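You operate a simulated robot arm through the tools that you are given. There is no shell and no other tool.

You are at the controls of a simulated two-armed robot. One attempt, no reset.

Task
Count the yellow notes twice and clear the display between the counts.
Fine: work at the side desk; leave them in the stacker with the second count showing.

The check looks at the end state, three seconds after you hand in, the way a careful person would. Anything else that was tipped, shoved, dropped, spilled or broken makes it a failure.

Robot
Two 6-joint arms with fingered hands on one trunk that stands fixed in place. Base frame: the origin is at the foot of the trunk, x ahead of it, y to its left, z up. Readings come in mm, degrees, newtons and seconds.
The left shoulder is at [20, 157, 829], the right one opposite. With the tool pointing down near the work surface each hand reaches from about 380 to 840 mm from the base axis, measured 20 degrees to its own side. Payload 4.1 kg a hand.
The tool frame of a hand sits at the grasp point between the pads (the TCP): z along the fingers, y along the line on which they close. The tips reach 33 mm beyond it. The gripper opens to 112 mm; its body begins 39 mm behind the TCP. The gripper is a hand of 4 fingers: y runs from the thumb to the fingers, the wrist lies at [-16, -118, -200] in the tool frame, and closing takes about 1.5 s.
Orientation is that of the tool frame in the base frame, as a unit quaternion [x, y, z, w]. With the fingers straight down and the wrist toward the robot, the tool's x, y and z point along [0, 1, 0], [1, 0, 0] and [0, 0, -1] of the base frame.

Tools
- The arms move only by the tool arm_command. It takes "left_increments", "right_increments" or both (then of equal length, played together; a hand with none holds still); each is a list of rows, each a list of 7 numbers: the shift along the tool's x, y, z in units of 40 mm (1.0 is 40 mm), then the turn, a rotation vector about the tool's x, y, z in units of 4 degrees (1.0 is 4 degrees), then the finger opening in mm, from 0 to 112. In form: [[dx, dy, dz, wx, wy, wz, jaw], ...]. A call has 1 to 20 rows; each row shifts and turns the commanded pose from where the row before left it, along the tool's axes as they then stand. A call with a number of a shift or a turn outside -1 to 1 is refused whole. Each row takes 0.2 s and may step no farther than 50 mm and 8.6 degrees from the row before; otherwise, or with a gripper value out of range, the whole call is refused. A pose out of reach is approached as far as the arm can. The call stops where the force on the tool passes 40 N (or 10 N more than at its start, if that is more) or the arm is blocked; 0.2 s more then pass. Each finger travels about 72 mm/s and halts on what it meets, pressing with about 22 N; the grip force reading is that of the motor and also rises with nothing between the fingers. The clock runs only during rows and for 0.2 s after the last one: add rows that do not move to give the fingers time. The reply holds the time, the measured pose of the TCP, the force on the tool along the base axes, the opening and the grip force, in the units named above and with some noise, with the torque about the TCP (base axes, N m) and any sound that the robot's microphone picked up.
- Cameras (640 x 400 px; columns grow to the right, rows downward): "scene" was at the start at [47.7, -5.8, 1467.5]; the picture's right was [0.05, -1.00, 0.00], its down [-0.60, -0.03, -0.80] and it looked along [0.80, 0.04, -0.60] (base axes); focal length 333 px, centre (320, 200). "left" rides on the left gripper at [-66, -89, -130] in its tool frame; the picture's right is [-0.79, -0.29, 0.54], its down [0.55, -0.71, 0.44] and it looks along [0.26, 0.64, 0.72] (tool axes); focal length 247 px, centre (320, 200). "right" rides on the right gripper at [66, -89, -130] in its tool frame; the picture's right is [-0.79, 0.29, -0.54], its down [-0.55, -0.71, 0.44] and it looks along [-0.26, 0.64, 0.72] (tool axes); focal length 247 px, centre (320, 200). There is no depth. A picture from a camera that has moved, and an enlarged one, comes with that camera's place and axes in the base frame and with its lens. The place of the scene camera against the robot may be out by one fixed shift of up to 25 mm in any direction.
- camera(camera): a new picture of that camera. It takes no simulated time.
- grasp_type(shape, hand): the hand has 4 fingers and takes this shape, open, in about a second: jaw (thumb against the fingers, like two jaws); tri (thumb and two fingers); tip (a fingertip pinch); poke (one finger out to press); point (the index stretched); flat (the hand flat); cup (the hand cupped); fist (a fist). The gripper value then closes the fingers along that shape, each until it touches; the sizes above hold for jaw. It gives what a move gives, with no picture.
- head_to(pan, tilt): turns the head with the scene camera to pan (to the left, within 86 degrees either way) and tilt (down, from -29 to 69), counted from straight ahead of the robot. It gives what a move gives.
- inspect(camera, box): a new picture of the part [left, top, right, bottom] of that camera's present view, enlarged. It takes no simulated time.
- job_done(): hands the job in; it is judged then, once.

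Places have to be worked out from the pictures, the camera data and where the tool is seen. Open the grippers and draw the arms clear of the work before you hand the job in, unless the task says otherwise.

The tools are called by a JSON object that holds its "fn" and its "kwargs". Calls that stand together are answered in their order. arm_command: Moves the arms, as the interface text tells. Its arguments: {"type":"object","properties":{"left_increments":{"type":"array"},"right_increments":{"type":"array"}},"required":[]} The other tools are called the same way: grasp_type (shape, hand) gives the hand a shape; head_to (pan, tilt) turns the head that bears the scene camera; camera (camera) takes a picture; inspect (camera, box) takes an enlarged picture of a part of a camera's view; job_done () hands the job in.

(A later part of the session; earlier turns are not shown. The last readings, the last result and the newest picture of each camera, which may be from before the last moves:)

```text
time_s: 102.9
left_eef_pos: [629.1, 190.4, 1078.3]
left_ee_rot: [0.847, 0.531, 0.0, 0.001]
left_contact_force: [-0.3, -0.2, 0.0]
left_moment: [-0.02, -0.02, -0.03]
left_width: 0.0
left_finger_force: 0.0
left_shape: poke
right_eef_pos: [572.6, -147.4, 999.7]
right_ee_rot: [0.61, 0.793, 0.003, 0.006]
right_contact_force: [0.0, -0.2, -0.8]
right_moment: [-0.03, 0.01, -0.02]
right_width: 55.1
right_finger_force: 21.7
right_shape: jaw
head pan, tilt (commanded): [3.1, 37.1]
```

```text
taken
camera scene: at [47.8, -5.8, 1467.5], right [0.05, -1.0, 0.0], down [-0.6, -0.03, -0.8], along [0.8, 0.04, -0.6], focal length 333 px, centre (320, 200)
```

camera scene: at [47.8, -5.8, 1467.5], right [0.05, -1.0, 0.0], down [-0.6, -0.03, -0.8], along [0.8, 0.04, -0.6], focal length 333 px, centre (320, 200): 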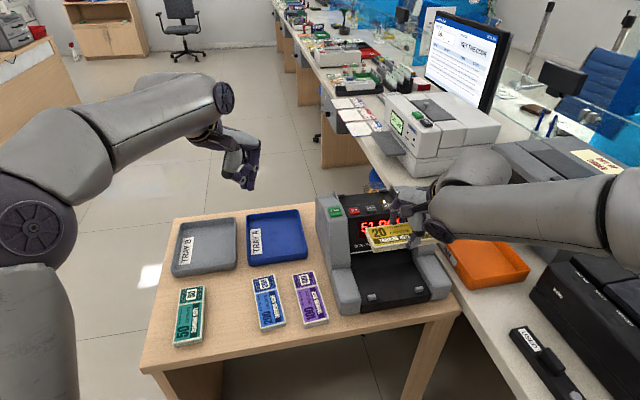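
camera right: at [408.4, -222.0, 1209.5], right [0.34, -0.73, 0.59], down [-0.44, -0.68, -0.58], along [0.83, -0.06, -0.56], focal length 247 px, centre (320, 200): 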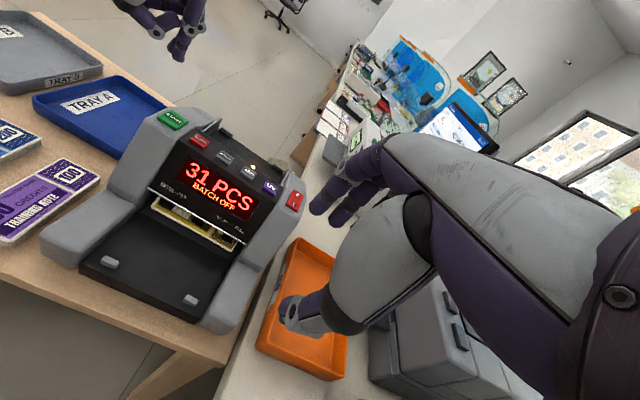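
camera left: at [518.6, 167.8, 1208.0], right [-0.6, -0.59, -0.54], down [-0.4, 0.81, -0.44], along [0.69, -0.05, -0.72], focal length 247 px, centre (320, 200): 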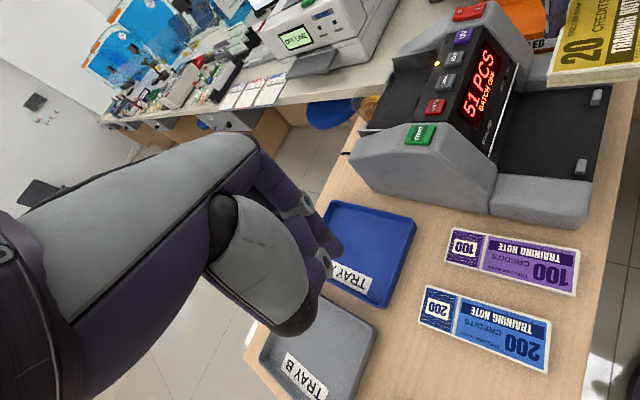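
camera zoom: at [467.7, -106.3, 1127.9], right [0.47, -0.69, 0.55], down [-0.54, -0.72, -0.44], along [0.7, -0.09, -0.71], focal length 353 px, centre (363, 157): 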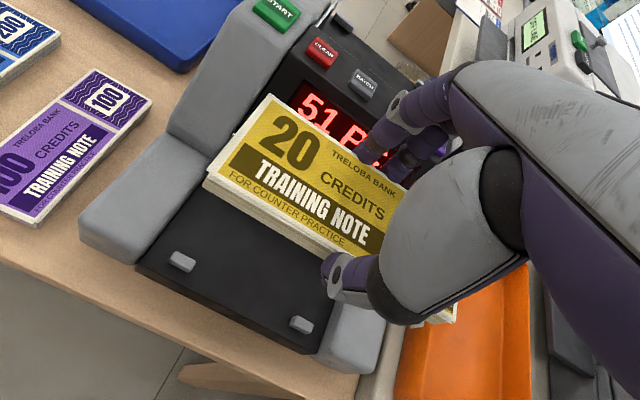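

The stacker is empty and the stack is in the hand, off-centre by about +15 mm toward the fingers. Releasing it like that in the hopper would be awkward. I'll lower it to just above the stacker and re-centre it by relaxing the thumb's target gradually, so any slip would be harmless.

{"fn": "arm_command", "kwargs": {"right_increments": [[0, 0.03, 0.85, 0, 0, 0, 16], [0, 0.03, 0.85, 0, 0, 0, 16], [0, 0.03, 0.85, 0, 0, 0, 16], [0, 0.03, 0.85, 0, 0, 0, 16], [0, 0, 0, 0, 0, 0, 16]]}}

{"fn": "arm_command", "kwargs": {"right_increments": [[0, 0, 0, 0, 0, 0, 20], [0, 0, 0, 0, 0, 0, 23], [0, 0, 0, 0, 0, 0, 26], [0, 0, 0, 0, 0, 0, 29], [0, 0, 0, 0, 0, 0, 32], [0, 0, 0, 0, 0, 0, 35], [0, 0, 0, 0, 0, 0, 38], [0, 0, 0, 0, 0, 0, 41], [0, 0, 0, 0, 0, 0, 44], [0, 0, 0, 0, 0, 0, 44], [0, 0, 0, 0, 0, 0, 44], [0, 0, 0, 0, 0, 0, 44]]}}

{"fn": "inspect", "kwargs": {"camera": "left", "box": [480, 20, 640, 170]}}

{"fn": "inspect", "kwargs": {"camera": "right", "box": [140, 90, 440, 370]}}

```text
time_s: 104.1
left_eef_pos: [626.6, 189.0, 1079.4]
left_ee_rot: [0.847, 0.531, 0.0, 0.0]
left_contact_force: [-0.6, 0.2, -0.1]
left_moment: [0.01, -0.04, 0.0]
left_width: 0.0
left_finger_force: 0.1
left_shape: poke
right_eef_pos: [579.3, -146.7, 862.9]
right_ee_rot: [0.611, 0.792, 0.001, 0.006]
right_contact_force: [0.0, 0.1, -0.7]
right_moment: [-0.04, 0.01, 0.03]
right_width: 54.8
right_finger_force: 21.7
right_shape: jaw
head pan, tilt (commanded): [3.1, 37.1]
```

```text
time_s: 106.7
left_eef_pos: [627.2, 189.2, 1079.1]
left_ee_rot: [0.848, 0.53, 0.0, 0.001]
left_contact_force: [0.1, -0.1, 0.6]
left_moment: [-0.01, 0.01, 0.01]
left_width: 0.2
left_finger_force: 0.0
left_shape: poke
right_eef_pos: [579.5, -147.4, 863.8]
right_ee_rot: [0.61, 0.792, 0.002, 0.006]
right_contact_force: [0.0, -0.8, -0.4]
right_moment: [0.0, 0.03, 0.01]
right_width: 54.8
right_finger_force: 22.1
right_shape: jaw
head pan, tilt (commanded): [3.1, 37.1]
```

```text
2.67 times, centred on (560, 95) of left
camera zoom: at [518.5, 167.8, 1208.0], right [-0.6, -0.59, -0.54], down [-0.4, 0.81, -0.44], along [0.69, -0.05, -0.72], focal length 659 px, centre (-320, 480)
```

zoom: 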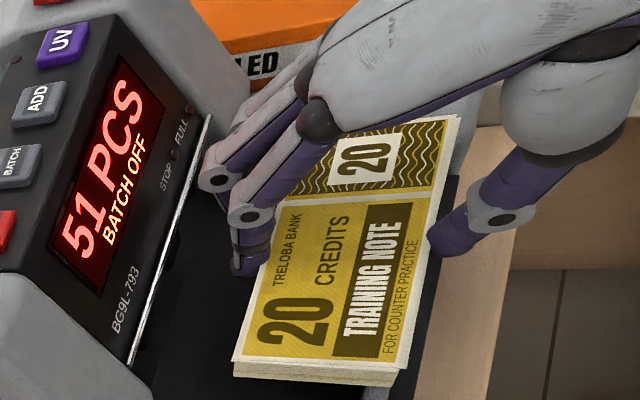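

```text
1.43 times, centred on (290, 230) of right
camera zoom: at [475.2, -105.3, 992.6], right [0.47, -0.69, 0.55], down [-0.54, -0.72, -0.44], along [0.7, -0.09, -0.71], focal length 353 px, centre (363, 157)
```

zoom: 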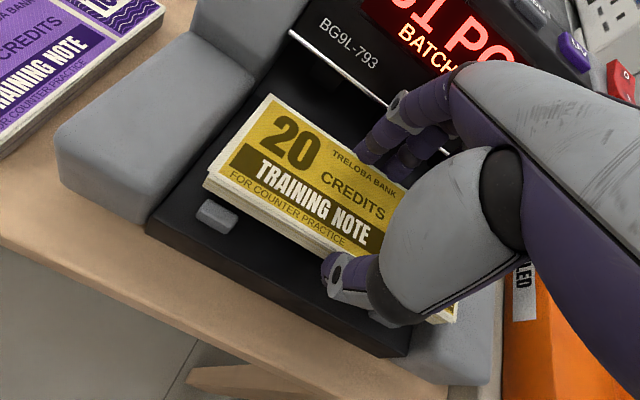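

The grip stayed exactly as it was, firm and level, just off-centre. I'll account for that with a hopper target of TCP ≈ (812, -86.5, 923), where opening to 68 leaves the stack inside the bay. I'll raise, advance along the machine's axis and tilt 18°.

{"fn": "arm_command", "kwargs": {"right_increments": [[0, -0.05, -0.9, 0, 0, 0, 30], [0, -0.05, -0.9, 0, 0, 0, 30], [0, -0.05, -0.9, 0, 0, 0, 30], [0, -0.05, -0.95, 0, 0, 0, 30], [0, 0.75, 0, 0, 0, 0, 30], [0, 0.75, 0, 0, 0, 0, 30], [0, 0.75, 0, 0, 0, 0, 30], [0, 0, 0, -0.9, 0, 0, 30], [0, 0, 0, -0.9, 0, 0, 30], [0, 0, 0, -0.9, 0, 0, 30], [0, 0, 0, -0.9, 0, 0, 30], [0, 0, 0, -0.9, 0, 0, 30], [0, 0, 0, 0, 0, 0, 30]]}}

{"fn": "camera", "kwargs": {"camera": "left"}}

{"fn": "inspect", "kwargs": {"camera": "right", "box": [60, 110, 420, 390]}}

{"fn": "inspect", "kwargs": {"camera": "scene", "box": [300, 150, 480, 290]}}

```text
time_s: 109.5
left_eef_pos: [627.0, 189.1, 1078.3]
left_ee_rot: [0.847, 0.531, 0.0, 0.0]
left_contact_force: [0.4, -0.1, 0.3]
left_moment: [-0.03, -0.01, -0.01]
left_width: 0.1
left_finger_force: 0.1
left_shape: poke
right_eef_pos: [672.4, -134.6, 1024.1]
right_ee_rot: [0.616, 0.777, 0.096, 0.092]
right_contact_force: [-0.2, 0.5, -0.5]
right_moment: [0.03, 0.0, -0.01]
right_width: 54.6
right_finger_force: 22.1
right_shape: jaw
right hand out of reach, approached as far as the arm can: row 10, 11, 12
head pan, tilt (commanded): [3.1, 37.1]
```

```text
taken
camera left: at [518.5, 167.8, 1208.0], right [-0.6, -0.59, -0.54], down [-0.4, 0.81, -0.44], along [0.69, -0.05, -0.72], focal length 247 px, centre (320, 200)
```

left: 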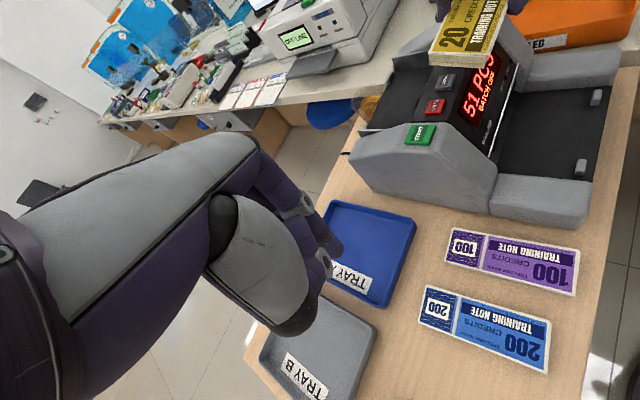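

```text
1.43 times, centred on (240, 250) of right
camera zoom: at [540.1, -96.2, 1124.2], right [0.31, -0.73, 0.61], down [-0.43, -0.68, -0.59], along [0.85, -0.08, -0.52], focal length 353 px, centre (434, 129)
```

zoom: 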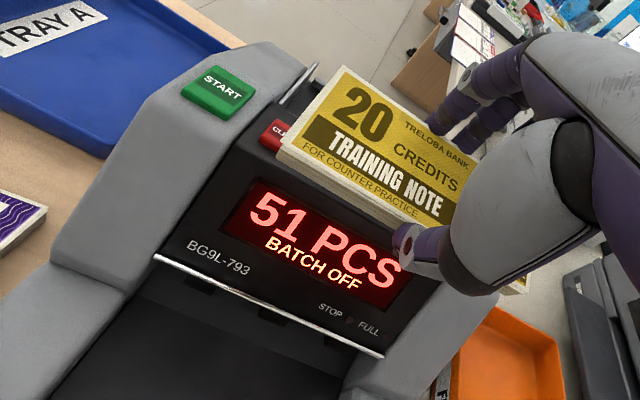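

```text
2.86 times, centred on (390, 220) of scene
camera zoom: at [47.7, -5.8, 1467.5], right [0.05, -1.0, 0.0], down [-0.6, -0.03, -0.8], along [0.8, 0.04, -0.6], focal length 953 px, centre (120, 143)
```

zoom: 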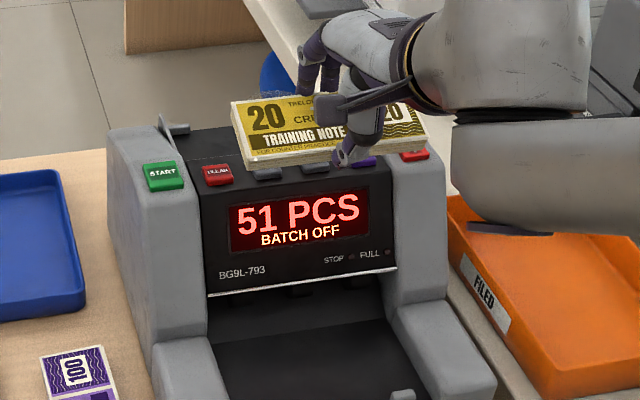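

The tilt stopped at about 15° because this spot is too close in. I'll move forward to where it worked before and fix the small orientation error there.

{"fn": "arm_command", "kwargs": {"right_increments": [[0.123, 0.592, 0.297, 0, 0, 0, 30], [0.123, 0.592, 0.297, 0, 0, 0, 30], [0.123, 0.592, 0.297, 0, 0, 0, 30], [0, 0, 0, -0.7, 0.45, -0.32, 30], [0, 0, 0, 0, 0, 0, 30]]}}

{"fn": "inspect", "kwargs": {"camera": "left", "box": [380, 0, 620, 170]}}

{"fn": "inspect", "kwargs": {"camera": "right", "box": [60, 110, 420, 390]}}

```text
time_s: 110.7
left_eef_pos: [627.1, 188.3, 1078.8]
left_ee_rot: [0.847, 0.531, 0.0, 0.0]
left_contact_force: [0.0, 0.4, -1.4]
left_moment: [-0.01, -0.03, 0.01]
left_width: 0.0
left_finger_force: 0.1
left_shape: poke
right_eef_pos: [745.5, -102.4, 1008.7]
right_ee_rot: [0.602, 0.783, 0.126, 0.095]
right_contact_force: [0.3, 0.1, -0.5]
right_moment: [0.01, 0.0, -0.03]
right_width: 54.8
right_finger_force: 22.3
right_shape: jaw
head pan, tilt (commanded): [3.1, 37.1]
```

```text
2.35 times, centred on (500, 85) of left
camera zoom: at [518.5, 167.8, 1208.0], right [-0.6, -0.59, -0.54], down [-0.4, 0.81, -0.44], along [0.69, -0.05, -0.72], focal length 581 px, centre (-104, 471)
```

zoom: 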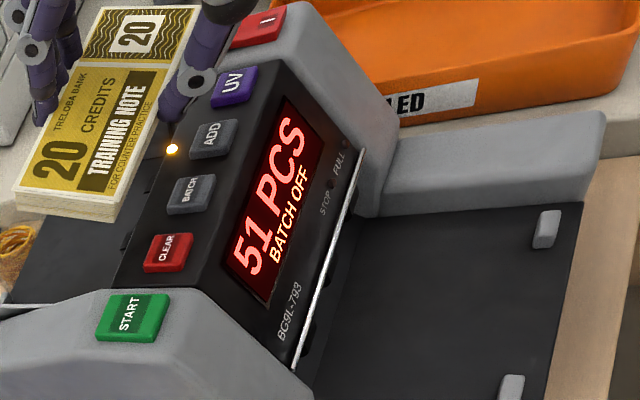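

```text
1.43 times, centred on (240, 250) of right
camera zoom: at [608.2, -72.0, 1103.8], right [0.31, -0.74, 0.6], down [-0.38, -0.67, -0.64], along [0.87, -0.03, -0.49], focal length 353 px, centre (434, 129)
```

zoom: 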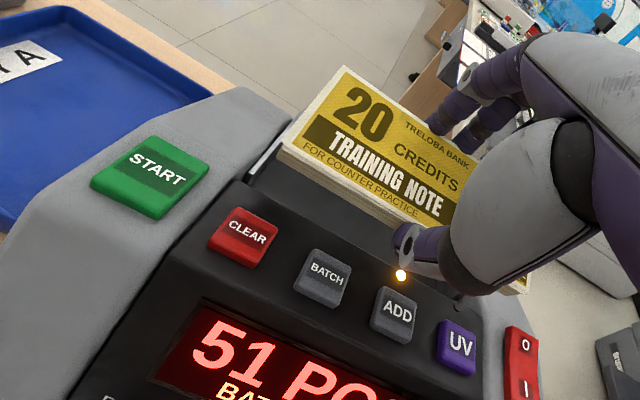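

The orientation now matches the earlier insertion. I'll advance over the bay as before.

{"fn": "arm_command", "kwargs": {"right_increments": [[-0.019, 0.5, 0.605, 0, 0, 0, 30], [-0.019, 0.5, 0.605, 0, 0, 0, 30], [0, 0, 0, 0, 0, 0, 30]]}}

{"fn": "inspect", "kwargs": {"camera": "left", "box": [360, 0, 600, 170]}}

{"fn": "inspect", "kwargs": {"camera": "right", "box": [60, 110, 420, 390]}}

```text
time_s: 111.5
left_eef_pos: [627.3, 189.0, 1079.3]
left_ee_rot: [0.848, 0.531, -0.001, 0.0]
left_contact_force: [0.1, 0.0, 0.1]
left_moment: [0.01, 0.0, 0.01]
left_width: 0.0
left_finger_force: 0.2
left_shape: poke
right_eef_pos: [795.8, -91.5, 973.1]
right_ee_rot: [0.602, 0.783, 0.125, 0.096]
right_contact_force: [-0.4, 0.7, -0.3]
right_moment: [0.02, 0.02, 0.01]
right_width: 54.4
right_finger_force: 22.2
right_shape: jaw
head pan, tilt (commanded): [3.1, 37.1]
```

```text
2.35 times, centred on (480, 85) of left
camera zoom: at [518.4, 167.7, 1208.1], right [-0.6, -0.59, -0.54], down [-0.4, 0.81, -0.44], along [0.69, -0.05, -0.72], focal length 581 px, centre (-56, 471)
```

zoom: 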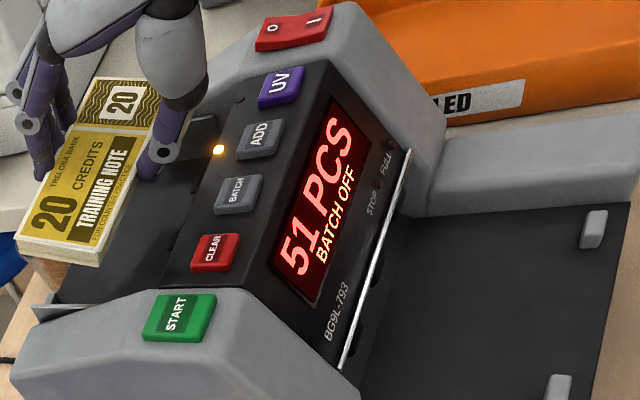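

```text
1.43 times, centred on (240, 250) of right
camera zoom: at [658.9, -60.1, 1069.3], right [0.31, -0.74, 0.6], down [-0.38, -0.67, -0.63], along [0.87, -0.03, -0.49], focal length 353 px, centre (434, 129)
```

zoom: 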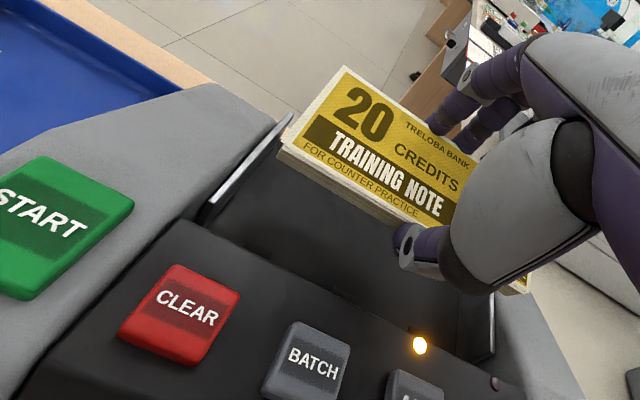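

All clear. Now forward to (811, -87, 948) and down to about z=924.

{"fn": "arm_command", "kwargs": {"right_increments": [[0, 0.18, 0.715, 0, 0, 0, 30], [0, -0.093, 0.286, 0, 0, 0, 30], [0, -0.093, 0.286, 0, 0, 0, 30], [0, 0, 0, 0, 0, 0, 30]]}}

{"fn": "inspect", "kwargs": {"camera": "left", "box": [360, 0, 540, 140]}}

{"fn": "inspect", "kwargs": {"camera": "right", "box": [60, 110, 420, 390]}}

{"fn": "inspect", "kwargs": {"camera": "scene", "box": [310, 150, 450, 260]}}

```text
time_s: 112.5
left_eef_pos: [627.3, 190.1, 1078.5]
left_ee_rot: [0.847, 0.531, 0.0, 0.0]
left_contact_force: [0.0, 0.1, 0.0]
left_moment: [-0.01, -0.01, 0.0]
left_width: 0.2
left_finger_force: 0.2
left_shape: poke
right_eef_pos: [813.5, -87.1, 924.7]
right_ee_rot: [0.602, 0.783, 0.125, 0.096]
right_contact_force: [0.4, 0.2, 0.4]
right_moment: [0.0, 0.03, -0.02]
right_width: 54.5
right_finger_force: 22.0
right_shape: jaw
head pan, tilt (commanded): [3.1, 37.1]
```

```text
2.86 times, centred on (450, 70) of left
camera zoom: at [518.5, 167.8, 1208.0], right [-0.6, -0.59, -0.54], down [-0.4, 0.81, -0.44], along [0.69, -0.05, -0.72], focal length 706 px, centre (-51, 571)
```

zoom: 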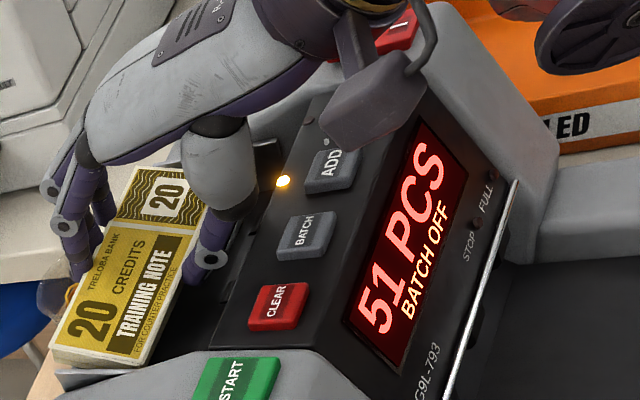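

```text
1.43 times, centred on (240, 250) of right
camera zoom: at [674.3, -56.2, 1021.0], right [0.31, -0.74, 0.6], down [-0.38, -0.67, -0.63], along [0.87, -0.03, -0.49], focal length 353 px, centre (434, 129)
```

zoom: 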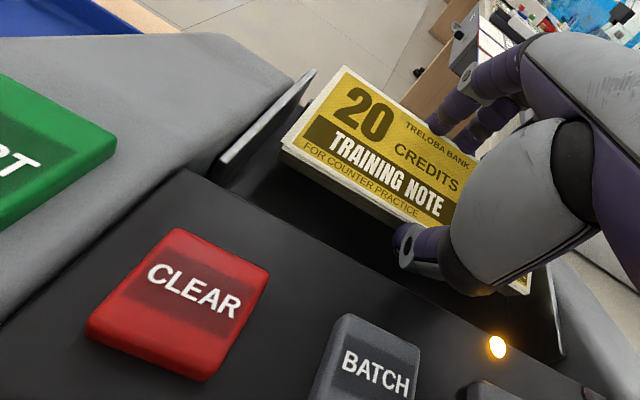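

```text
3.64 times, centred on (380, 205) of scene
camera zoom: at [47.7, -5.8, 1467.5], right [0.05, -1.0, 0.0], down [-0.6, -0.03, -0.8], along [0.8, 0.04, -0.6], focal length 1212 px, centre (102, 182)
```

zoom: 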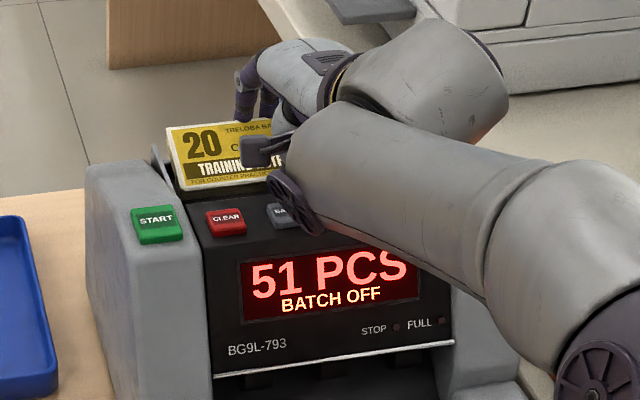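

The stack is inside the guides, and the rear edge is still above the tabs. I'll open gradually to 68 so the digits re-centre and release it.

{"fn": "arm_command", "kwargs": {"right_increments": [[0, 0, 0, 0, 0, 0, 54], [0, 0, 0, 0, 0, 0, 56], [0, 0, 0, 0, 0, 0, 58], [0, 0, 0, 0, 0, 0, 60], [0, 0, 0, 0, 0, 0, 62], [0, 0, 0, 0, 0, 0, 62]]}}

{"fn": "inspect", "kwargs": {"camera": "left", "box": [360, 0, 540, 140]}}

{"fn": "inspect", "kwargs": {"camera": "right", "box": [60, 110, 420, 390]}}

```text
time_s: 113.9
left_eef_pos: [626.8, 188.7, 1078.2]
left_ee_rot: [0.847, 0.531, 0.0, 0.0]
left_contact_force: [-0.3, -0.8, -0.2]
left_moment: [0.01, 0.02, 0.0]
left_width: 0.0
left_finger_force: 0.2
left_shape: poke
right_eef_pos: [812.0, -87.4, 924.9]
right_ee_rot: [0.602, 0.783, 0.125, 0.096]
right_contact_force: [4.1, 1.5, 0.8]
right_moment: [0.0, 0.04, 0.0]
right_width: 60.0
right_finger_force: 0.0
right_shape: jaw
head pan, tilt (commanded): [3.1, 37.1]
```

```text
2.86 times, centred on (450, 70) of left
camera zoom: at [518.6, 167.8, 1208.0], right [-0.6, -0.59, -0.54], down [-0.4, 0.81, -0.44], along [0.69, -0.05, -0.72], focal length 706 px, centre (-51, 571)
```

zoom: 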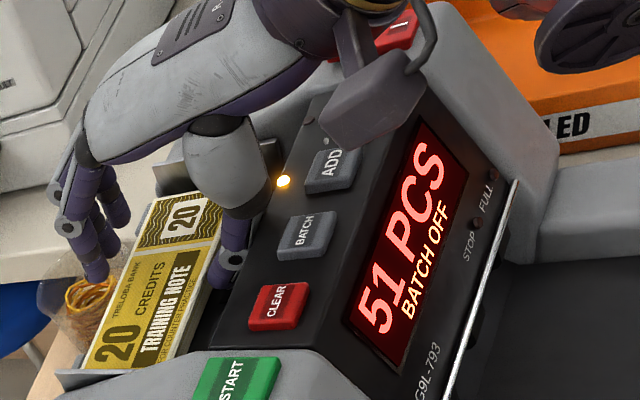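

```text
1.43 times, centred on (240, 250) of right
camera zoom: at [674.4, -56.1, 1021.4], right [0.31, -0.74, 0.6], down [-0.38, -0.67, -0.63], along [0.87, -0.03, -0.49], focal length 353 px, centre (434, 129)
```

zoom: 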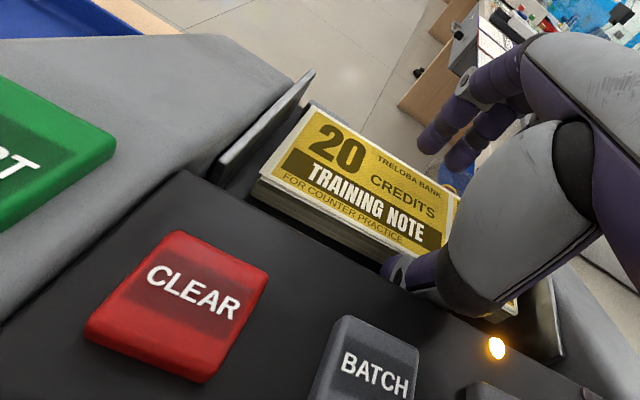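

The stack has dropped flat into the hopper again. I'll withdraw straight up, then back over the panel.

{"fn": "arm_command", "kwargs": {"right_increments": [[0, 0.06, -0.15, 0, 0, 0, 62], [0, 0.07, -0.24, 0, 0, 0, 62], [0, 0.077, -0.238, 0, 0, 0, 62], [0, 0.077, -0.238, 0, 0, 0, 64], [0, -0.6, -0.59, 0, 0, 0, 66], [0, -0.6, -0.59, 0, 0, 0, 68], [0, -0.6, -0.59, 0, 0, 0, 68]]}}

{"fn": "inspect", "kwargs": {"camera": "left", "box": [360, 0, 540, 140]}}

{"fn": "inspect", "kwargs": {"camera": "scene", "box": [310, 150, 450, 260]}}

{"fn": "camera", "kwargs": {"camera": "right"}}

```text
time_s: 115.5
left_eef_pos: [627.8, 189.4, 1078.0]
left_ee_rot: [0.847, 0.531, 0.0, 0.0]
left_contact_force: [0.3, 0.5, -0.3]
left_moment: [0.01, 0.02, -0.02]
left_width: 0.1
left_finger_force: 0.1
left_shape: poke
right_eef_pos: [725.1, -112.5, 1004.0]
right_ee_rot: [0.602, 0.783, 0.125, 0.094]
right_contact_force: [0.6, 0.3, -0.1]
right_moment: [-0.02, 0.01, -0.01]
right_width: 67.7
right_finger_force: 0.0
right_shape: jaw
head pan, tilt (commanded): [3.1, 37.1]
```

```text
2.86 times, centred on (450, 70) of left
camera zoom: at [518.8, 168.0, 1207.9], right [-0.6, -0.59, -0.54], down [-0.4, 0.81, -0.44], along [0.69, -0.05, -0.72], focal length 706 px, centre (-51, 571)
```

zoom: 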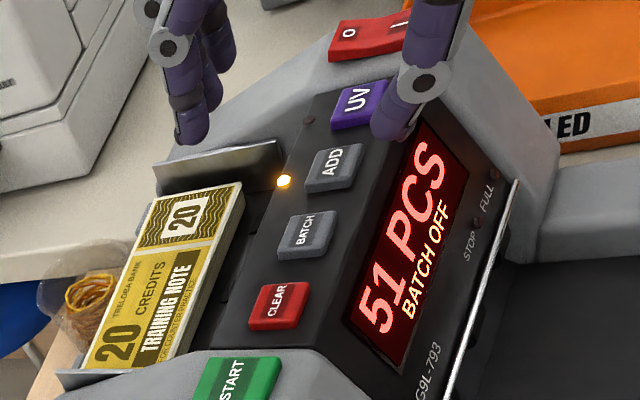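

```text
3.64 times, centred on (380, 205) of scene
camera zoom: at [48.1, -5.6, 1467.5], right [0.06, -1.0, 0.0], down [-0.6, -0.03, -0.8], along [0.8, 0.04, -0.6], focal length 1212 px, centre (102, 182)
```

zoom: 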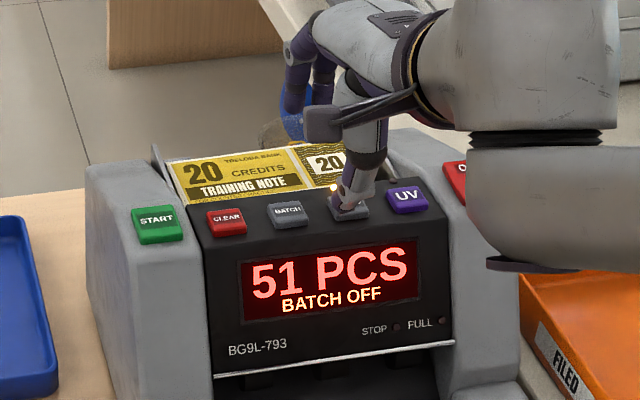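

```text
taken
camera right: at [587.4, -80.1, 1101.2], right [0.31, -0.74, 0.6], down [-0.38, -0.67, -0.63], along [0.87, -0.03, -0.49], focal length 247 px, centre (320, 200)
```

right: 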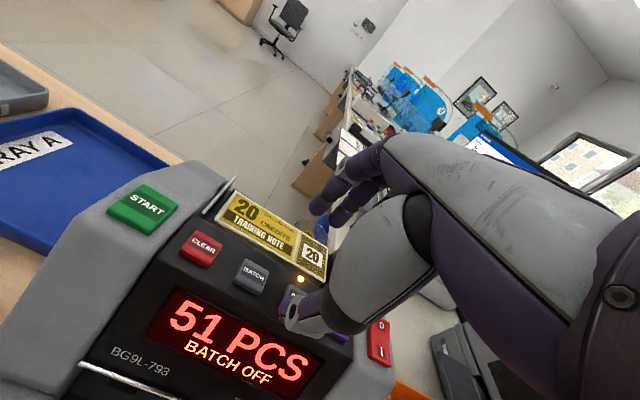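

The second load is in place, with 51 PCS still showing from count one. I'll retract the right hand and pre-tilt the left hand for pressing CLEAR.

{"fn": "arm_command", "kwargs": {"right_increments": [[-0.294, -0.695, -0.62, 0, 0, 0, 68], [-0.294, -0.695, -0.62, 0, 0, 0, 68], [0, 0, 0, 0.9, 0, 0, 68], [0, 0, 0, 0.9, 0, 0, 68], [0, 0, 0, 0.9, 0, 0, 68], [0, 0, 0, 0.9, 0, 0, 68], [0, 0, 0, 0.9, 0, 0, 68], [-0.351, -0.753, -0.33, 0, 0, 0, 68], [-0.351, -0.753, -0.33, 0, 0, 0, 68], [-0.351, -0.753, -0.33, 0, 0, 0, 68], [-0.351, -0.753, -0.33, 0, 0, 0, 68], [-0.351, -0.753, -0.33, 0, 0, 0, 68]], "left_increments": [[0, 0, 0, -0.9, 0, 0, 0], [0, 0, 0, -0.9, 0, 0, 0], [0, 0, 0, -0.9, 0, 0, 0], [0, 0, 0, -0.9, 0, 0, 0], [0, 0, 0, -0.9, 0, 0, 0], [0, 0, 0, 0, 0, 0, 0], [0, 0, 0, 0, 0, 0, 0], [0, 0, 0, 0, 0, 0, 0], [0, 0, 0, 0, 0, 0, 0], [0, 0, 0, 0, 0, 0, 0], [0, 0, 0, 0, 0, 0, 0], [0, 0, 0, 0, 0, 0, 0]]}}

{"fn": "camera", "kwargs": {"camera": "right"}}

{"fn": "camera", "kwargs": {"camera": "scene"}}

```text
time_s: 118.1
left_eef_pos: [627.5, 190.1, 1079.2]
left_ee_rot: [0.837, 0.525, 0.083, 0.132]
left_contact_force: [0.5, 0.2, 0.2]
left_moment: [-0.04, 0.02, -0.01]
left_width: 0.0
left_finger_force: 0.1
left_shape: poke
right_eef_pos: [539.9, -270.0, 1096.9]
right_ee_rot: [0.642, 0.761, 0.046, 0.078]
right_contact_force: [0.7, 0.9, 0.3]
right_moment: [0.0, 0.04, 0.0]
right_width: 67.7
right_finger_force: 0.0
right_shape: jaw
right hand out of reach, approached as far as the arm can: row 3, 4, 5, 6
head pan, tilt (commanded): [3.1, 37.1]
```

```text
taken
camera right: at [419.4, -216.7, 1205.1], right [0.31, -0.71, 0.63], down [-0.52, -0.68, -0.52], along [0.79, -0.17, -0.58], focal length 247 px, centre (320, 200)
```

right: 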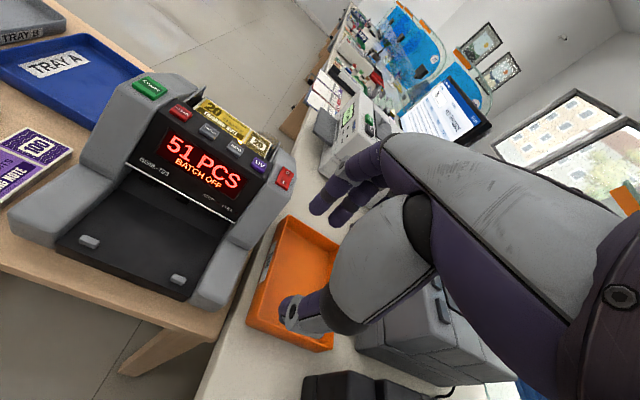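

```text
taken
camera scene: at [48.2, -5.6, 1467.5], right [0.06, -1.0, 0.0], down [-0.6, -0.03, -0.8], along [0.8, 0.04, -0.6], focal length 333 px, centre (320, 200)
```

scene: 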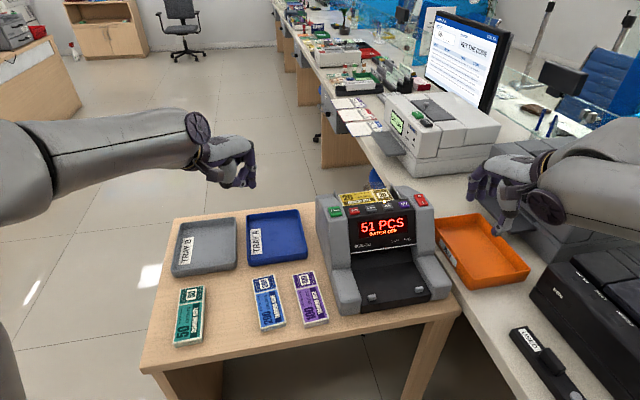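

Everything is clear. I'll bring the left fingertip to hover above CLEAR.

{"fn": "arm_command", "kwargs": {"left_increments": [[-0.6, 0.46, 0.473, 0, 0, 0, 0], [-0.6, 0.46, 0.473, 0, 0, 0, 0], [-0.6, 0.46, 0.473, 0, 0, 0, 0], [-0.6, 0.46, 0.473, 0, 0, 0, 0], [-0.6, 0.46, 0.473, 0, 0, 0, 0], [-0.6, 0.46, 0.473, 0, 0, 0, 0], [-0.6, 0.46, 0.473, 0, 0, 0, 0], [0, 0, 0, 0, 0, 0, 0]]}}

{"fn": "inspect", "kwargs": {"camera": "left", "box": [280, 180, 440, 300]}}

{"fn": "inspect", "kwargs": {"camera": "right", "box": [90, 40, 310, 220]}}

```text
time_s: 119.9
left_eef_pos: [702.1, -26.9, 998.4]
left_ee_rot: [0.837, 0.525, 0.084, 0.132]
left_contact_force: [-0.1, 0.6, 0.4]
left_moment: [0.0, 0.0, -0.01]
left_width: 0.2
left_finger_force: 0.0
left_shape: poke
left hand out of reach, approached as far as the arm can: row 4
right_eef_pos: [538.9, -270.5, 1096.2]
right_ee_rot: [0.642, 0.761, 0.046, 0.078]
right_contact_force: [0.3, 0.1, -0.3]
right_moment: [-0.01, 0.01, -0.02]
right_width: 67.8
right_finger_force: 0.2
right_shape: jaw
head pan, tilt (commanded): [3.1, 37.1]
```

```text
3.33 times, centred on (360, 240) of left
camera zoom: at [560.7, -31.9, 1093.3], right [-0.44, -0.67, -0.6], down [-0.25, 0.73, -0.63], along [0.86, -0.13, -0.49], focal length 823 px, centre (187, 67)
```

zoom: 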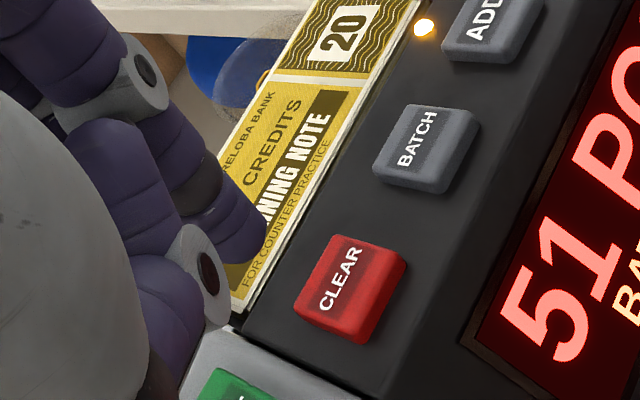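

```text
2.22 times, centred on (200, 130) of right
camera zoom: at [419.3, -216.8, 1205.5], right [0.31, -0.72, 0.63], down [-0.52, -0.68, -0.52], along [0.79, -0.17, -0.58], focal length 549 px, centre (587, 356)
```

zoom: 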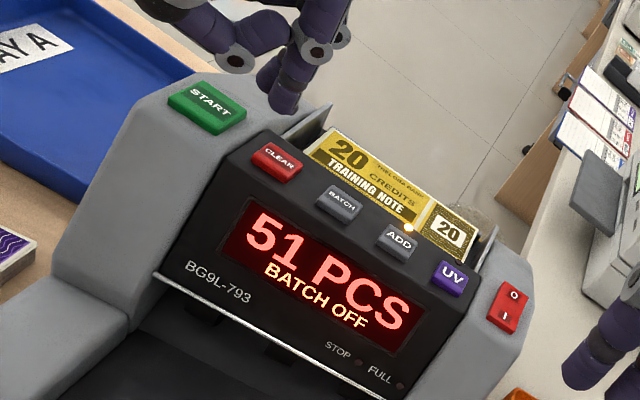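

The hover is about 35 mm above CLEAR. I'll make a small correction and lower to about 22 mm above it.

{"fn": "arm_command", "kwargs": {"left_increments": [[-0.153, -0.057, 0.33, 0, 0, 0, 0], [0, 0, 0, 0, 0, 0, 0]]}}

{"fn": "inspect", "kwargs": {"camera": "left", "box": [280, 180, 440, 300]}}

{"fn": "inspect", "kwargs": {"camera": "right", "box": [140, 60, 260, 160]}}

```text
time_s: 120.5
left_eef_pos: [701.1, -32.1, 984.7]
left_ee_rot: [0.836, 0.525, 0.083, 0.132]
left_contact_force: [0.6, -0.4, 0.7]
left_moment: [-0.02, -0.03, -0.02]
left_width: 0.0
left_finger_force: 0.1
left_shape: poke
right_eef_pos: [539.3, -270.0, 1095.8]
right_ee_rot: [0.642, 0.761, 0.046, 0.08]
right_contact_force: [1.0, -0.5, 0.9]
right_moment: [0.01, 0.0, -0.01]
right_width: 67.6
right_finger_force: 0.0
right_shape: jaw
head pan, tilt (commanded): [3.1, 37.1]
```

```text
3.33 times, centred on (360, 240) of left
camera zoom: at [559.7, -37.7, 1079.4], right [-0.44, -0.67, -0.6], down [-0.25, 0.73, -0.63], along [0.86, -0.13, -0.49], focal length 823 px, centre (187, 67)
```

zoom: 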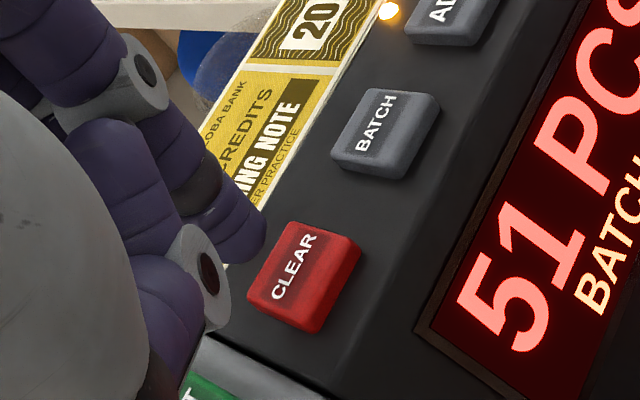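

```text
4.00 times, centred on (200, 110) of right
camera zoom: at [419.3, -216.8, 1205.4], right [0.31, -0.72, 0.63], down [-0.52, -0.68, -0.52], along [0.79, -0.17, -0.58], focal length 988 px, centre (800, 560)
```

zoom: 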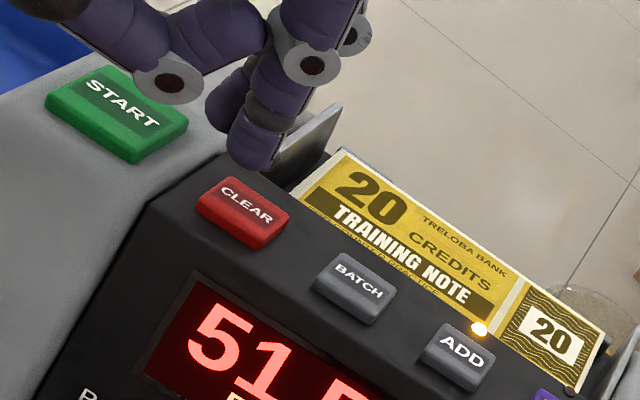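

The tip is at about (711, -42, 947) and CLEAR at about (712, -45, 929). I'll shift 3 mm and press down.

{"fn": "arm_command", "kwargs": {"left_increments": [[-0.068, -0.055, 0.22, 0, 0, 0, 0], [0, -0.055, 0.2175, 0, 0, 0, 0], [0, -0.016, 0.05, 0, 0, 0, 0], [0, -0.016, 0.05, 0, 0, 0, 0], [0, 0, 0, 0, 0, 0, 0]]}}

{"fn": "inspect", "kwargs": {"camera": "right", "box": [90, 40, 310, 220]}}

```text
time_s: 121.7
left_eef_pos: [700.1, -34.9, 964.2]
left_ee_rot: [0.836, 0.525, 0.085, 0.134]
left_contact_force: [0.9, 0.3, 11.7]
left_moment: [0.01, -0.16, -0.02]
left_width: 0.1
left_finger_force: 0.0
left_shape: poke
right_eef_pos: [539.3, -269.5, 1096.6]
right_ee_rot: [0.642, 0.761, 0.046, 0.078]
right_contact_force: [0.1, 0.0, 0.0]
right_moment: [-0.02, 0.02, -0.01]
right_width: 67.8
right_finger_force: 0.0
right_shape: jaw
head pan, tilt (commanded): [3.1, 37.1]
heard: click
```

```text
2.22 times, centred on (200, 130) of right
camera zoom: at [419.0, -216.9, 1205.5], right [0.31, -0.72, 0.63], down [-0.52, -0.68, -0.52], along [0.79, -0.17, -0.58], focal length 549 px, centre (587, 356)
```

zoom: 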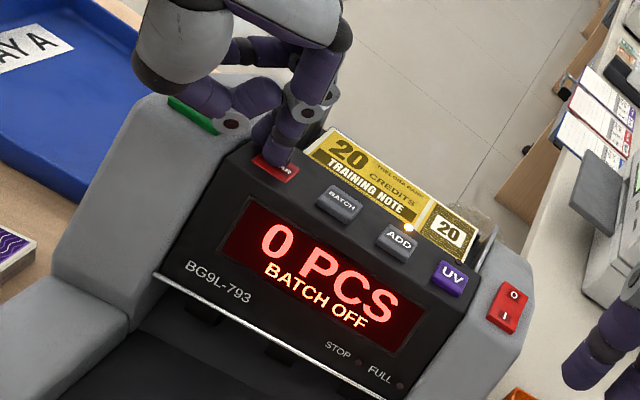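

The display now reads 0 PCS. I'll lift and move over to START for the second count.

{"fn": "arm_command", "kwargs": {"left_increments": [[0, 0.19, -0.595, 0, 0, 0, 0], [0.508, -0.334, -0.109, 0, 0, 0, 0], [0.508, -0.334, -0.109, 0, 0, 0, 0], [0, 0, 0, 0, 0, 0, 0]]}}

{"fn": "inspect", "kwargs": {"camera": "left", "box": [280, 180, 440, 300]}}

{"fn": "inspect", "kwargs": {"camera": "right", "box": [90, 40, 310, 220]}}

```text
time_s: 122.7
left_eef_pos: [693.7, 14.9, 987.1]
left_ee_rot: [0.837, 0.524, 0.082, 0.132]
left_contact_force: [0.1, -0.4, 0.4]
left_moment: [-0.04, 0.03, 0.0]
left_width: 0.0
left_finger_force: 0.0
left_shape: poke
right_eef_pos: [540.0, -269.8, 1097.2]
right_ee_rot: [0.642, 0.761, 0.047, 0.079]
right_contact_force: [0.5, -0.3, 0.4]
right_moment: [0.01, 0.01, 0.01]
right_width: 67.8
right_finger_force: 0.0
right_shape: jaw
head pan, tilt (commanded): [3.1, 37.1]
```

```text
3.33 times, centred on (360, 240) of left
camera zoom: at [552.5, 8.1, 1081.6], right [-0.44, -0.67, -0.6], down [-0.25, 0.73, -0.63], along [0.86, -0.13, -0.49], focal length 823 px, centre (187, 67)
```

zoom: 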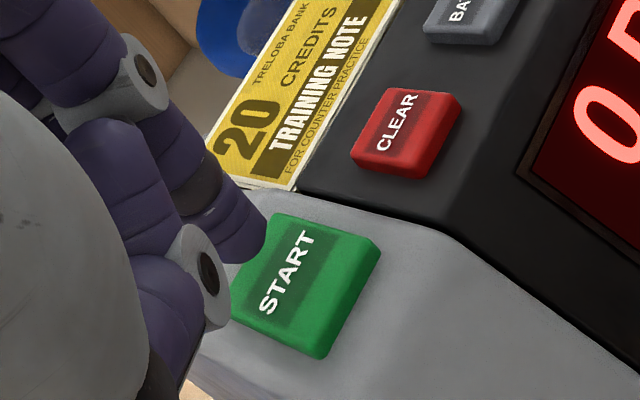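

```text
2.22 times, centred on (200, 130) of right
camera zoom: at [419.3, -216.9, 1205.4], right [0.31, -0.72, 0.63], down [-0.52, -0.68, -0.52], along [0.79, -0.17, -0.58], focal length 549 px, centre (587, 356)
```

zoom: 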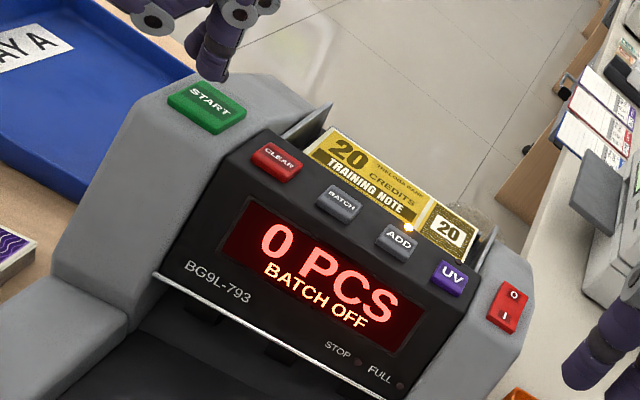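

This is the same geometry as the first START press. I'll press START now.

{"fn": "arm_command", "kwargs": {"left_increments": [[0, -0.077, 0.238, 0, 0, 0, 0], [0, -0.07, 0.22, 0, 0, 0, 0], [0, -0.016, 0.05, 0, 0, 0, 0], [0, -0.016, 0.05, 0, 0, 0, 0], [0, 0, 0, 0, 0, 0, 0]]}}

{"fn": "inspect", "kwargs": {"camera": "right", "box": [90, 40, 310, 220]}}

```text
time_s: 123.9
left_eef_pos: [693.6, 12.8, 965.7]
left_ee_rot: [0.836, 0.526, 0.084, 0.13]
left_contact_force: [-1.3, -3.1, 9.8]
left_moment: [-0.07, -0.12, -0.02]
left_width: 0.1
left_finger_force: 0.1
left_shape: poke
right_eef_pos: [539.2, -269.1, 1095.8]
right_ee_rot: [0.643, 0.761, 0.046, 0.08]
right_contact_force: [0.4, -0.3, 0.0]
right_moment: [0.04, -0.03, -0.02]
right_width: 67.6
right_finger_force: 0.1
right_shape: jaw
head pan, tilt (commanded): [3.1, 37.1]
heard: click
```

```text
2.22 times, centred on (200, 130) of right
camera zoom: at [419.0, -217.0, 1205.5], right [0.31, -0.72, 0.63], down [-0.52, -0.68, -0.52], along [0.79, -0.17, -0.58], focal length 549 px, centre (587, 356)
```

zoom: 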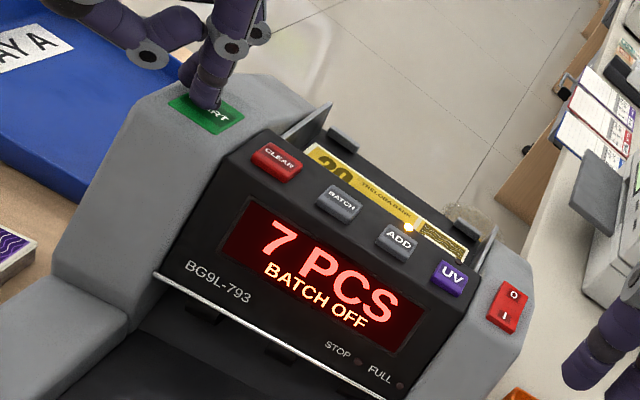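

The second count is running. I'll lift the left hand away and retract it to the left while it finishes.

{"fn": "arm_command", "kwargs": {"left_increments": [[0, 0.19, -0.595, 0, 0, 0, 0], [0.479, -0.4975, -0.478, 0, 0, 0, 0], [0.479, -0.4975, -0.478, 0, 0, 0, 0], [0.479, -0.4975, -0.478, 0, 0, 0, 0], [0.479, -0.4975, -0.478, 0, 0, 0, 0], [0.479, -0.4975, -0.478, 0, 0, 0, 0], [0, 0, 0, 0.9, 0, 0, 0], [0, 0, 0, 0.9, 0, 0, 0], [0, 0, 0, 0.9, 0, 0, 0], [0, 0, 0, 0.9, 0, 0, 0], [0, 0, 0, 0.9, 0, 0, 0]]}}

{"fn": "arm_command", "kwargs": {"left_increments": [[0.3, -0.85, -0.2, 0, 0, 0, 0], [0.3, -0.85, -0.2, 0, 0, 0, 0], [0.3, -0.85, -0.2, 0, 0, 0, 0], [0.3, -0.85, -0.2, 0, 0, 0, 0], [0.3, -0.85, -0.2, 0, 0, 0, 0], [0, 0, 0, 0, 0, 0, 0], [0, 0, 0, 0, 0, 0, 0], [0, 0, 0, 0, 0, 0, 0], [0, 0, 0, 0, 0, 0, 0], [0, 0, 0, 0, 0, 0, 0]]}}

{"fn": "camera", "kwargs": {"camera": "scene"}}

{"fn": "inspect", "kwargs": {"camera": "scene", "box": [310, 160, 470, 320]}}

{"fn": "camera", "kwargs": {"camera": "right"}}

```text
time_s: 126.3
left_eef_pos: [706.4, 42.0, 1034.5]
left_ee_rot: [0.825, 0.535, 0.106, 0.145]
left_contact_force: [-0.4, 0.2, 0.4]
left_moment: [-0.03, -0.03, 0.0]
left_width: 0.2
left_finger_force: 0.1
left_shape: poke
left hand out of reach, approached as far as the arm can: row 2, 3, 4, 5, 6, 7, 8, 9, 10, 11
right_eef_pos: [539.1, -270.3, 1096.5]
right_ee_rot: [0.642, 0.761, 0.047, 0.079]
right_contact_force: [0.5, 0.1, 0.0]
right_moment: [0.0, -0.01, -0.02]
right_width: 67.5
right_finger_force: 0.0
right_shape: jaw
head pan, tilt (commanded): [3.1, 37.1]
```

```text
time_s: 128.5
left_eef_pos: [640.2, 94.8, 1022.0]
left_ee_rot: [0.835, 0.532, 0.079, 0.117]
left_contact_force: [0.4, -0.4, -0.1]
left_moment: [-0.06, -0.01, -0.01]
left_width: 0.0
left_finger_force: 0.0
left_shape: poke
left hand out of reach, approached as far as the arm can: row 2, 3, 4, 5
right_eef_pos: [540.2, -270.7, 1096.3]
right_ee_rot: [0.642, 0.761, 0.046, 0.078]
right_contact_force: [-0.9, -0.2, -0.1]
right_moment: [0.0, 0.01, -0.01]
right_width: 67.7
right_finger_force: 0.0
right_shape: jaw
head pan, tilt (commanded): [3.1, 37.1]
```

```text
taken
camera scene: at [47.7, -5.8, 1467.5], right [0.05, -1.0, 0.0], down [-0.6, -0.03, -0.8], along [0.8, 0.04, -0.6], focal length 333 px, centre (320, 200)
```

scene: 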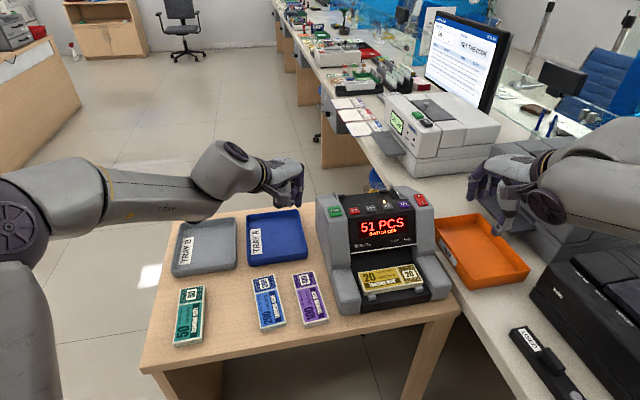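

```text
2.50 times, centred on (390, 240) of scene
camera zoom: at [47.7, -5.8, 1467.5], right [0.05, -1.0, 0.0], down [-0.6, -0.03, -0.8], along [0.8, 0.04, -0.6], focal length 834 px, centre (145, 100)
```

zoom: 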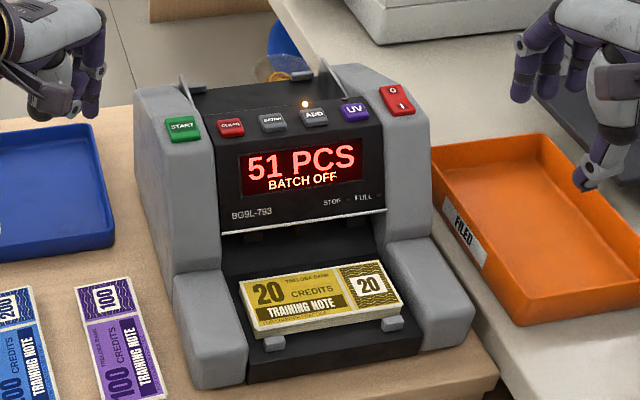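

```text
taken
camera right: at [419.3, -216.8, 1205.4], right [0.31, -0.72, 0.63], down [-0.52, -0.68, -0.52], along [0.79, -0.17, -0.58], focal length 247 px, centre (320, 200)
```

right: 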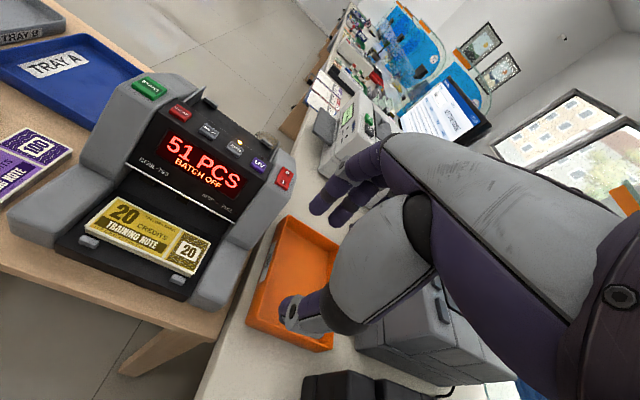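

The second count also shows 51 PCS and the notes are in the stacker. I'll level the left hand here, then withdraw it gently up and to the left.

{"fn": "arm_command", "kwargs": {"left_increments": [[0, 0, 0, 0.8, 0, 0, 0], [0, 0, 0, 0.8, 0, 0, 0], [0, 0, 0, 0.8, 0, 0, 0], [0, 0, 0, 0.8, 0, 0, 0], [0, 0, 0, 0.8, 0, 0, 0], [0, 0, 0, 0, 0, 0, 0]]}}

{"fn": "inspect", "kwargs": {"camera": "scene", "box": [150, 130, 350, 340]}}

```text
time_s: 129.9
left_eef_pos: [639.7, 94.7, 1022.1]
left_ee_rot: [0.835, 0.531, 0.08, 0.116]
left_contact_force: [-0.5, 0.7, 0.5]
left_moment: [0.01, 0.01, -0.01]
left_width: 0.0
left_finger_force: 0.1
left_shape: poke
left hand out of reach, approached as far as the arm can: row 1, 2, 3, 4, 5
right_eef_pos: [539.9, -270.6, 1096.2]
right_ee_rot: [0.642, 0.761, 0.046, 0.079]
right_contact_force: [0.3, 0.4, -0.4]
right_moment: [0.02, 0.04, -0.04]
right_width: 67.7
right_finger_force: 0.1
right_shape: jaw
head pan, tilt (commanded): [3.1, 37.1]
```

```text
1.90 times, centred on (250, 235) of scene
camera zoom: at [47.7, -5.8, 1467.5], right [0.05, -1.0, 0.0], down [-0.6, -0.03, -0.8], along [0.8, 0.04, -0.6], focal length 635 px, centre (453, 133)
```

zoom: 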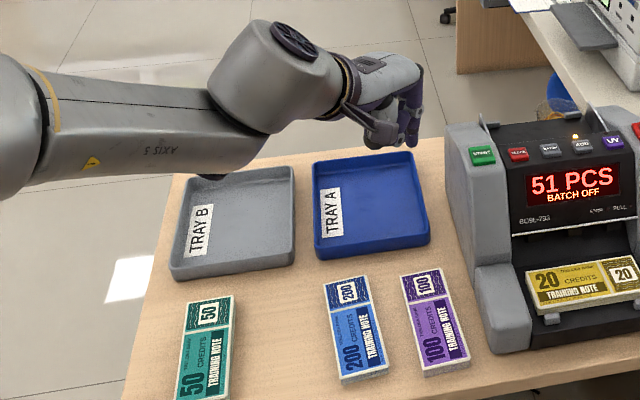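

The left wrist is at a joint limit here and can't level. I'll try moving it to the left and slightly up instead; below it is only open desk well beneath the fingertip.

{"fn": "arm_command", "kwargs": {"left_increments": [[0.68, -0.27, -0.2, 0, 0, 0, 0], [0.68, -0.27, -0.2, 0, 0, 0, 0]]}}

```text
time_s: 130.5
left_eef_pos: [640.5, 152.8, 1033.6]
left_ee_rot: [0.835, 0.531, 0.08, 0.117]
left_contact_force: [0.1, -0.7, -0.3]
left_moment: [0.03, -0.01, 0.02]
left_width: 0.0
left_finger_force: 0.0
left_shape: poke
right_eef_pos: [539.0, -269.6, 1096.3]
right_ee_rot: [0.642, 0.761, 0.047, 0.078]
right_contact_force: [-0.9, -0.7, -1.2]
right_moment: [0.03, -0.01, 0.0]
right_width: 67.7
right_finger_force: 0.0
right_shape: jaw
head pan, tilt (commanded): [3.1, 37.1]
```

That worked. I'll continue up and left, then level the hand.

{"fn": "arm_command", "kwargs": {"left_increments": [[0.5, -0.3, -0.45, 0, 0, 0, 0], [0.5, -0.3, -0.45, 0, 0, 0, 0], [0.5, -0.3, -0.45, 0, 0, 0, 0], [0, 0, 0, 0.8, 0, 0, 0], [0, 0, 0, 0.8, 0, 0, 0], [0, 0, 0, 0.8, 0, 0, 0], [0, 0, 0, 0.8, 0, 0, 0], [0, 0, 0, 0.8, 0, 0, 0]]}}

{"fn": "camera", "kwargs": {"camera": "scene"}}

```text
time_s: 132.3
left_eef_pos: [619.7, 229.6, 1073.3]
left_ee_rot: [0.841, 0.534, 0.05, 0.075]
left_contact_force: [0.1, 0.1, 0.0]
left_moment: [-0.01, 0.03, 0.0]
left_width: 0.0
left_finger_force: 0.0
left_shape: poke
left hand out of reach, approached as far as the arm can: row 6, 7, 8
right_eef_pos: [539.3, -269.2, 1097.4]
right_ee_rot: [0.642, 0.761, 0.047, 0.079]
right_contact_force: [-0.6, -0.2, -0.3]
right_moment: [-0.02, 0.0, -0.06]
right_width: 67.6
right_finger_force: 0.1
right_shape: jaw
head pan, tilt (commanded): [3.1, 37.1]
```

```text
taken
camera scene: at [47.7, -5.8, 1467.5], right [0.05, -1.0, 0.0], down [-0.6, -0.03, -0.8], along [0.8, 0.04, -0.6], focal length 333 px, centre (320, 200)
```

scene: 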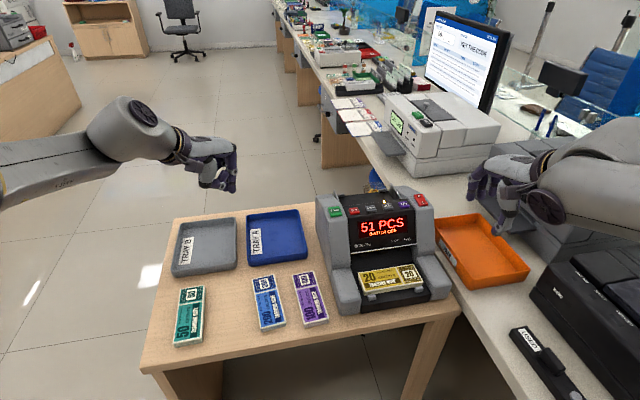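

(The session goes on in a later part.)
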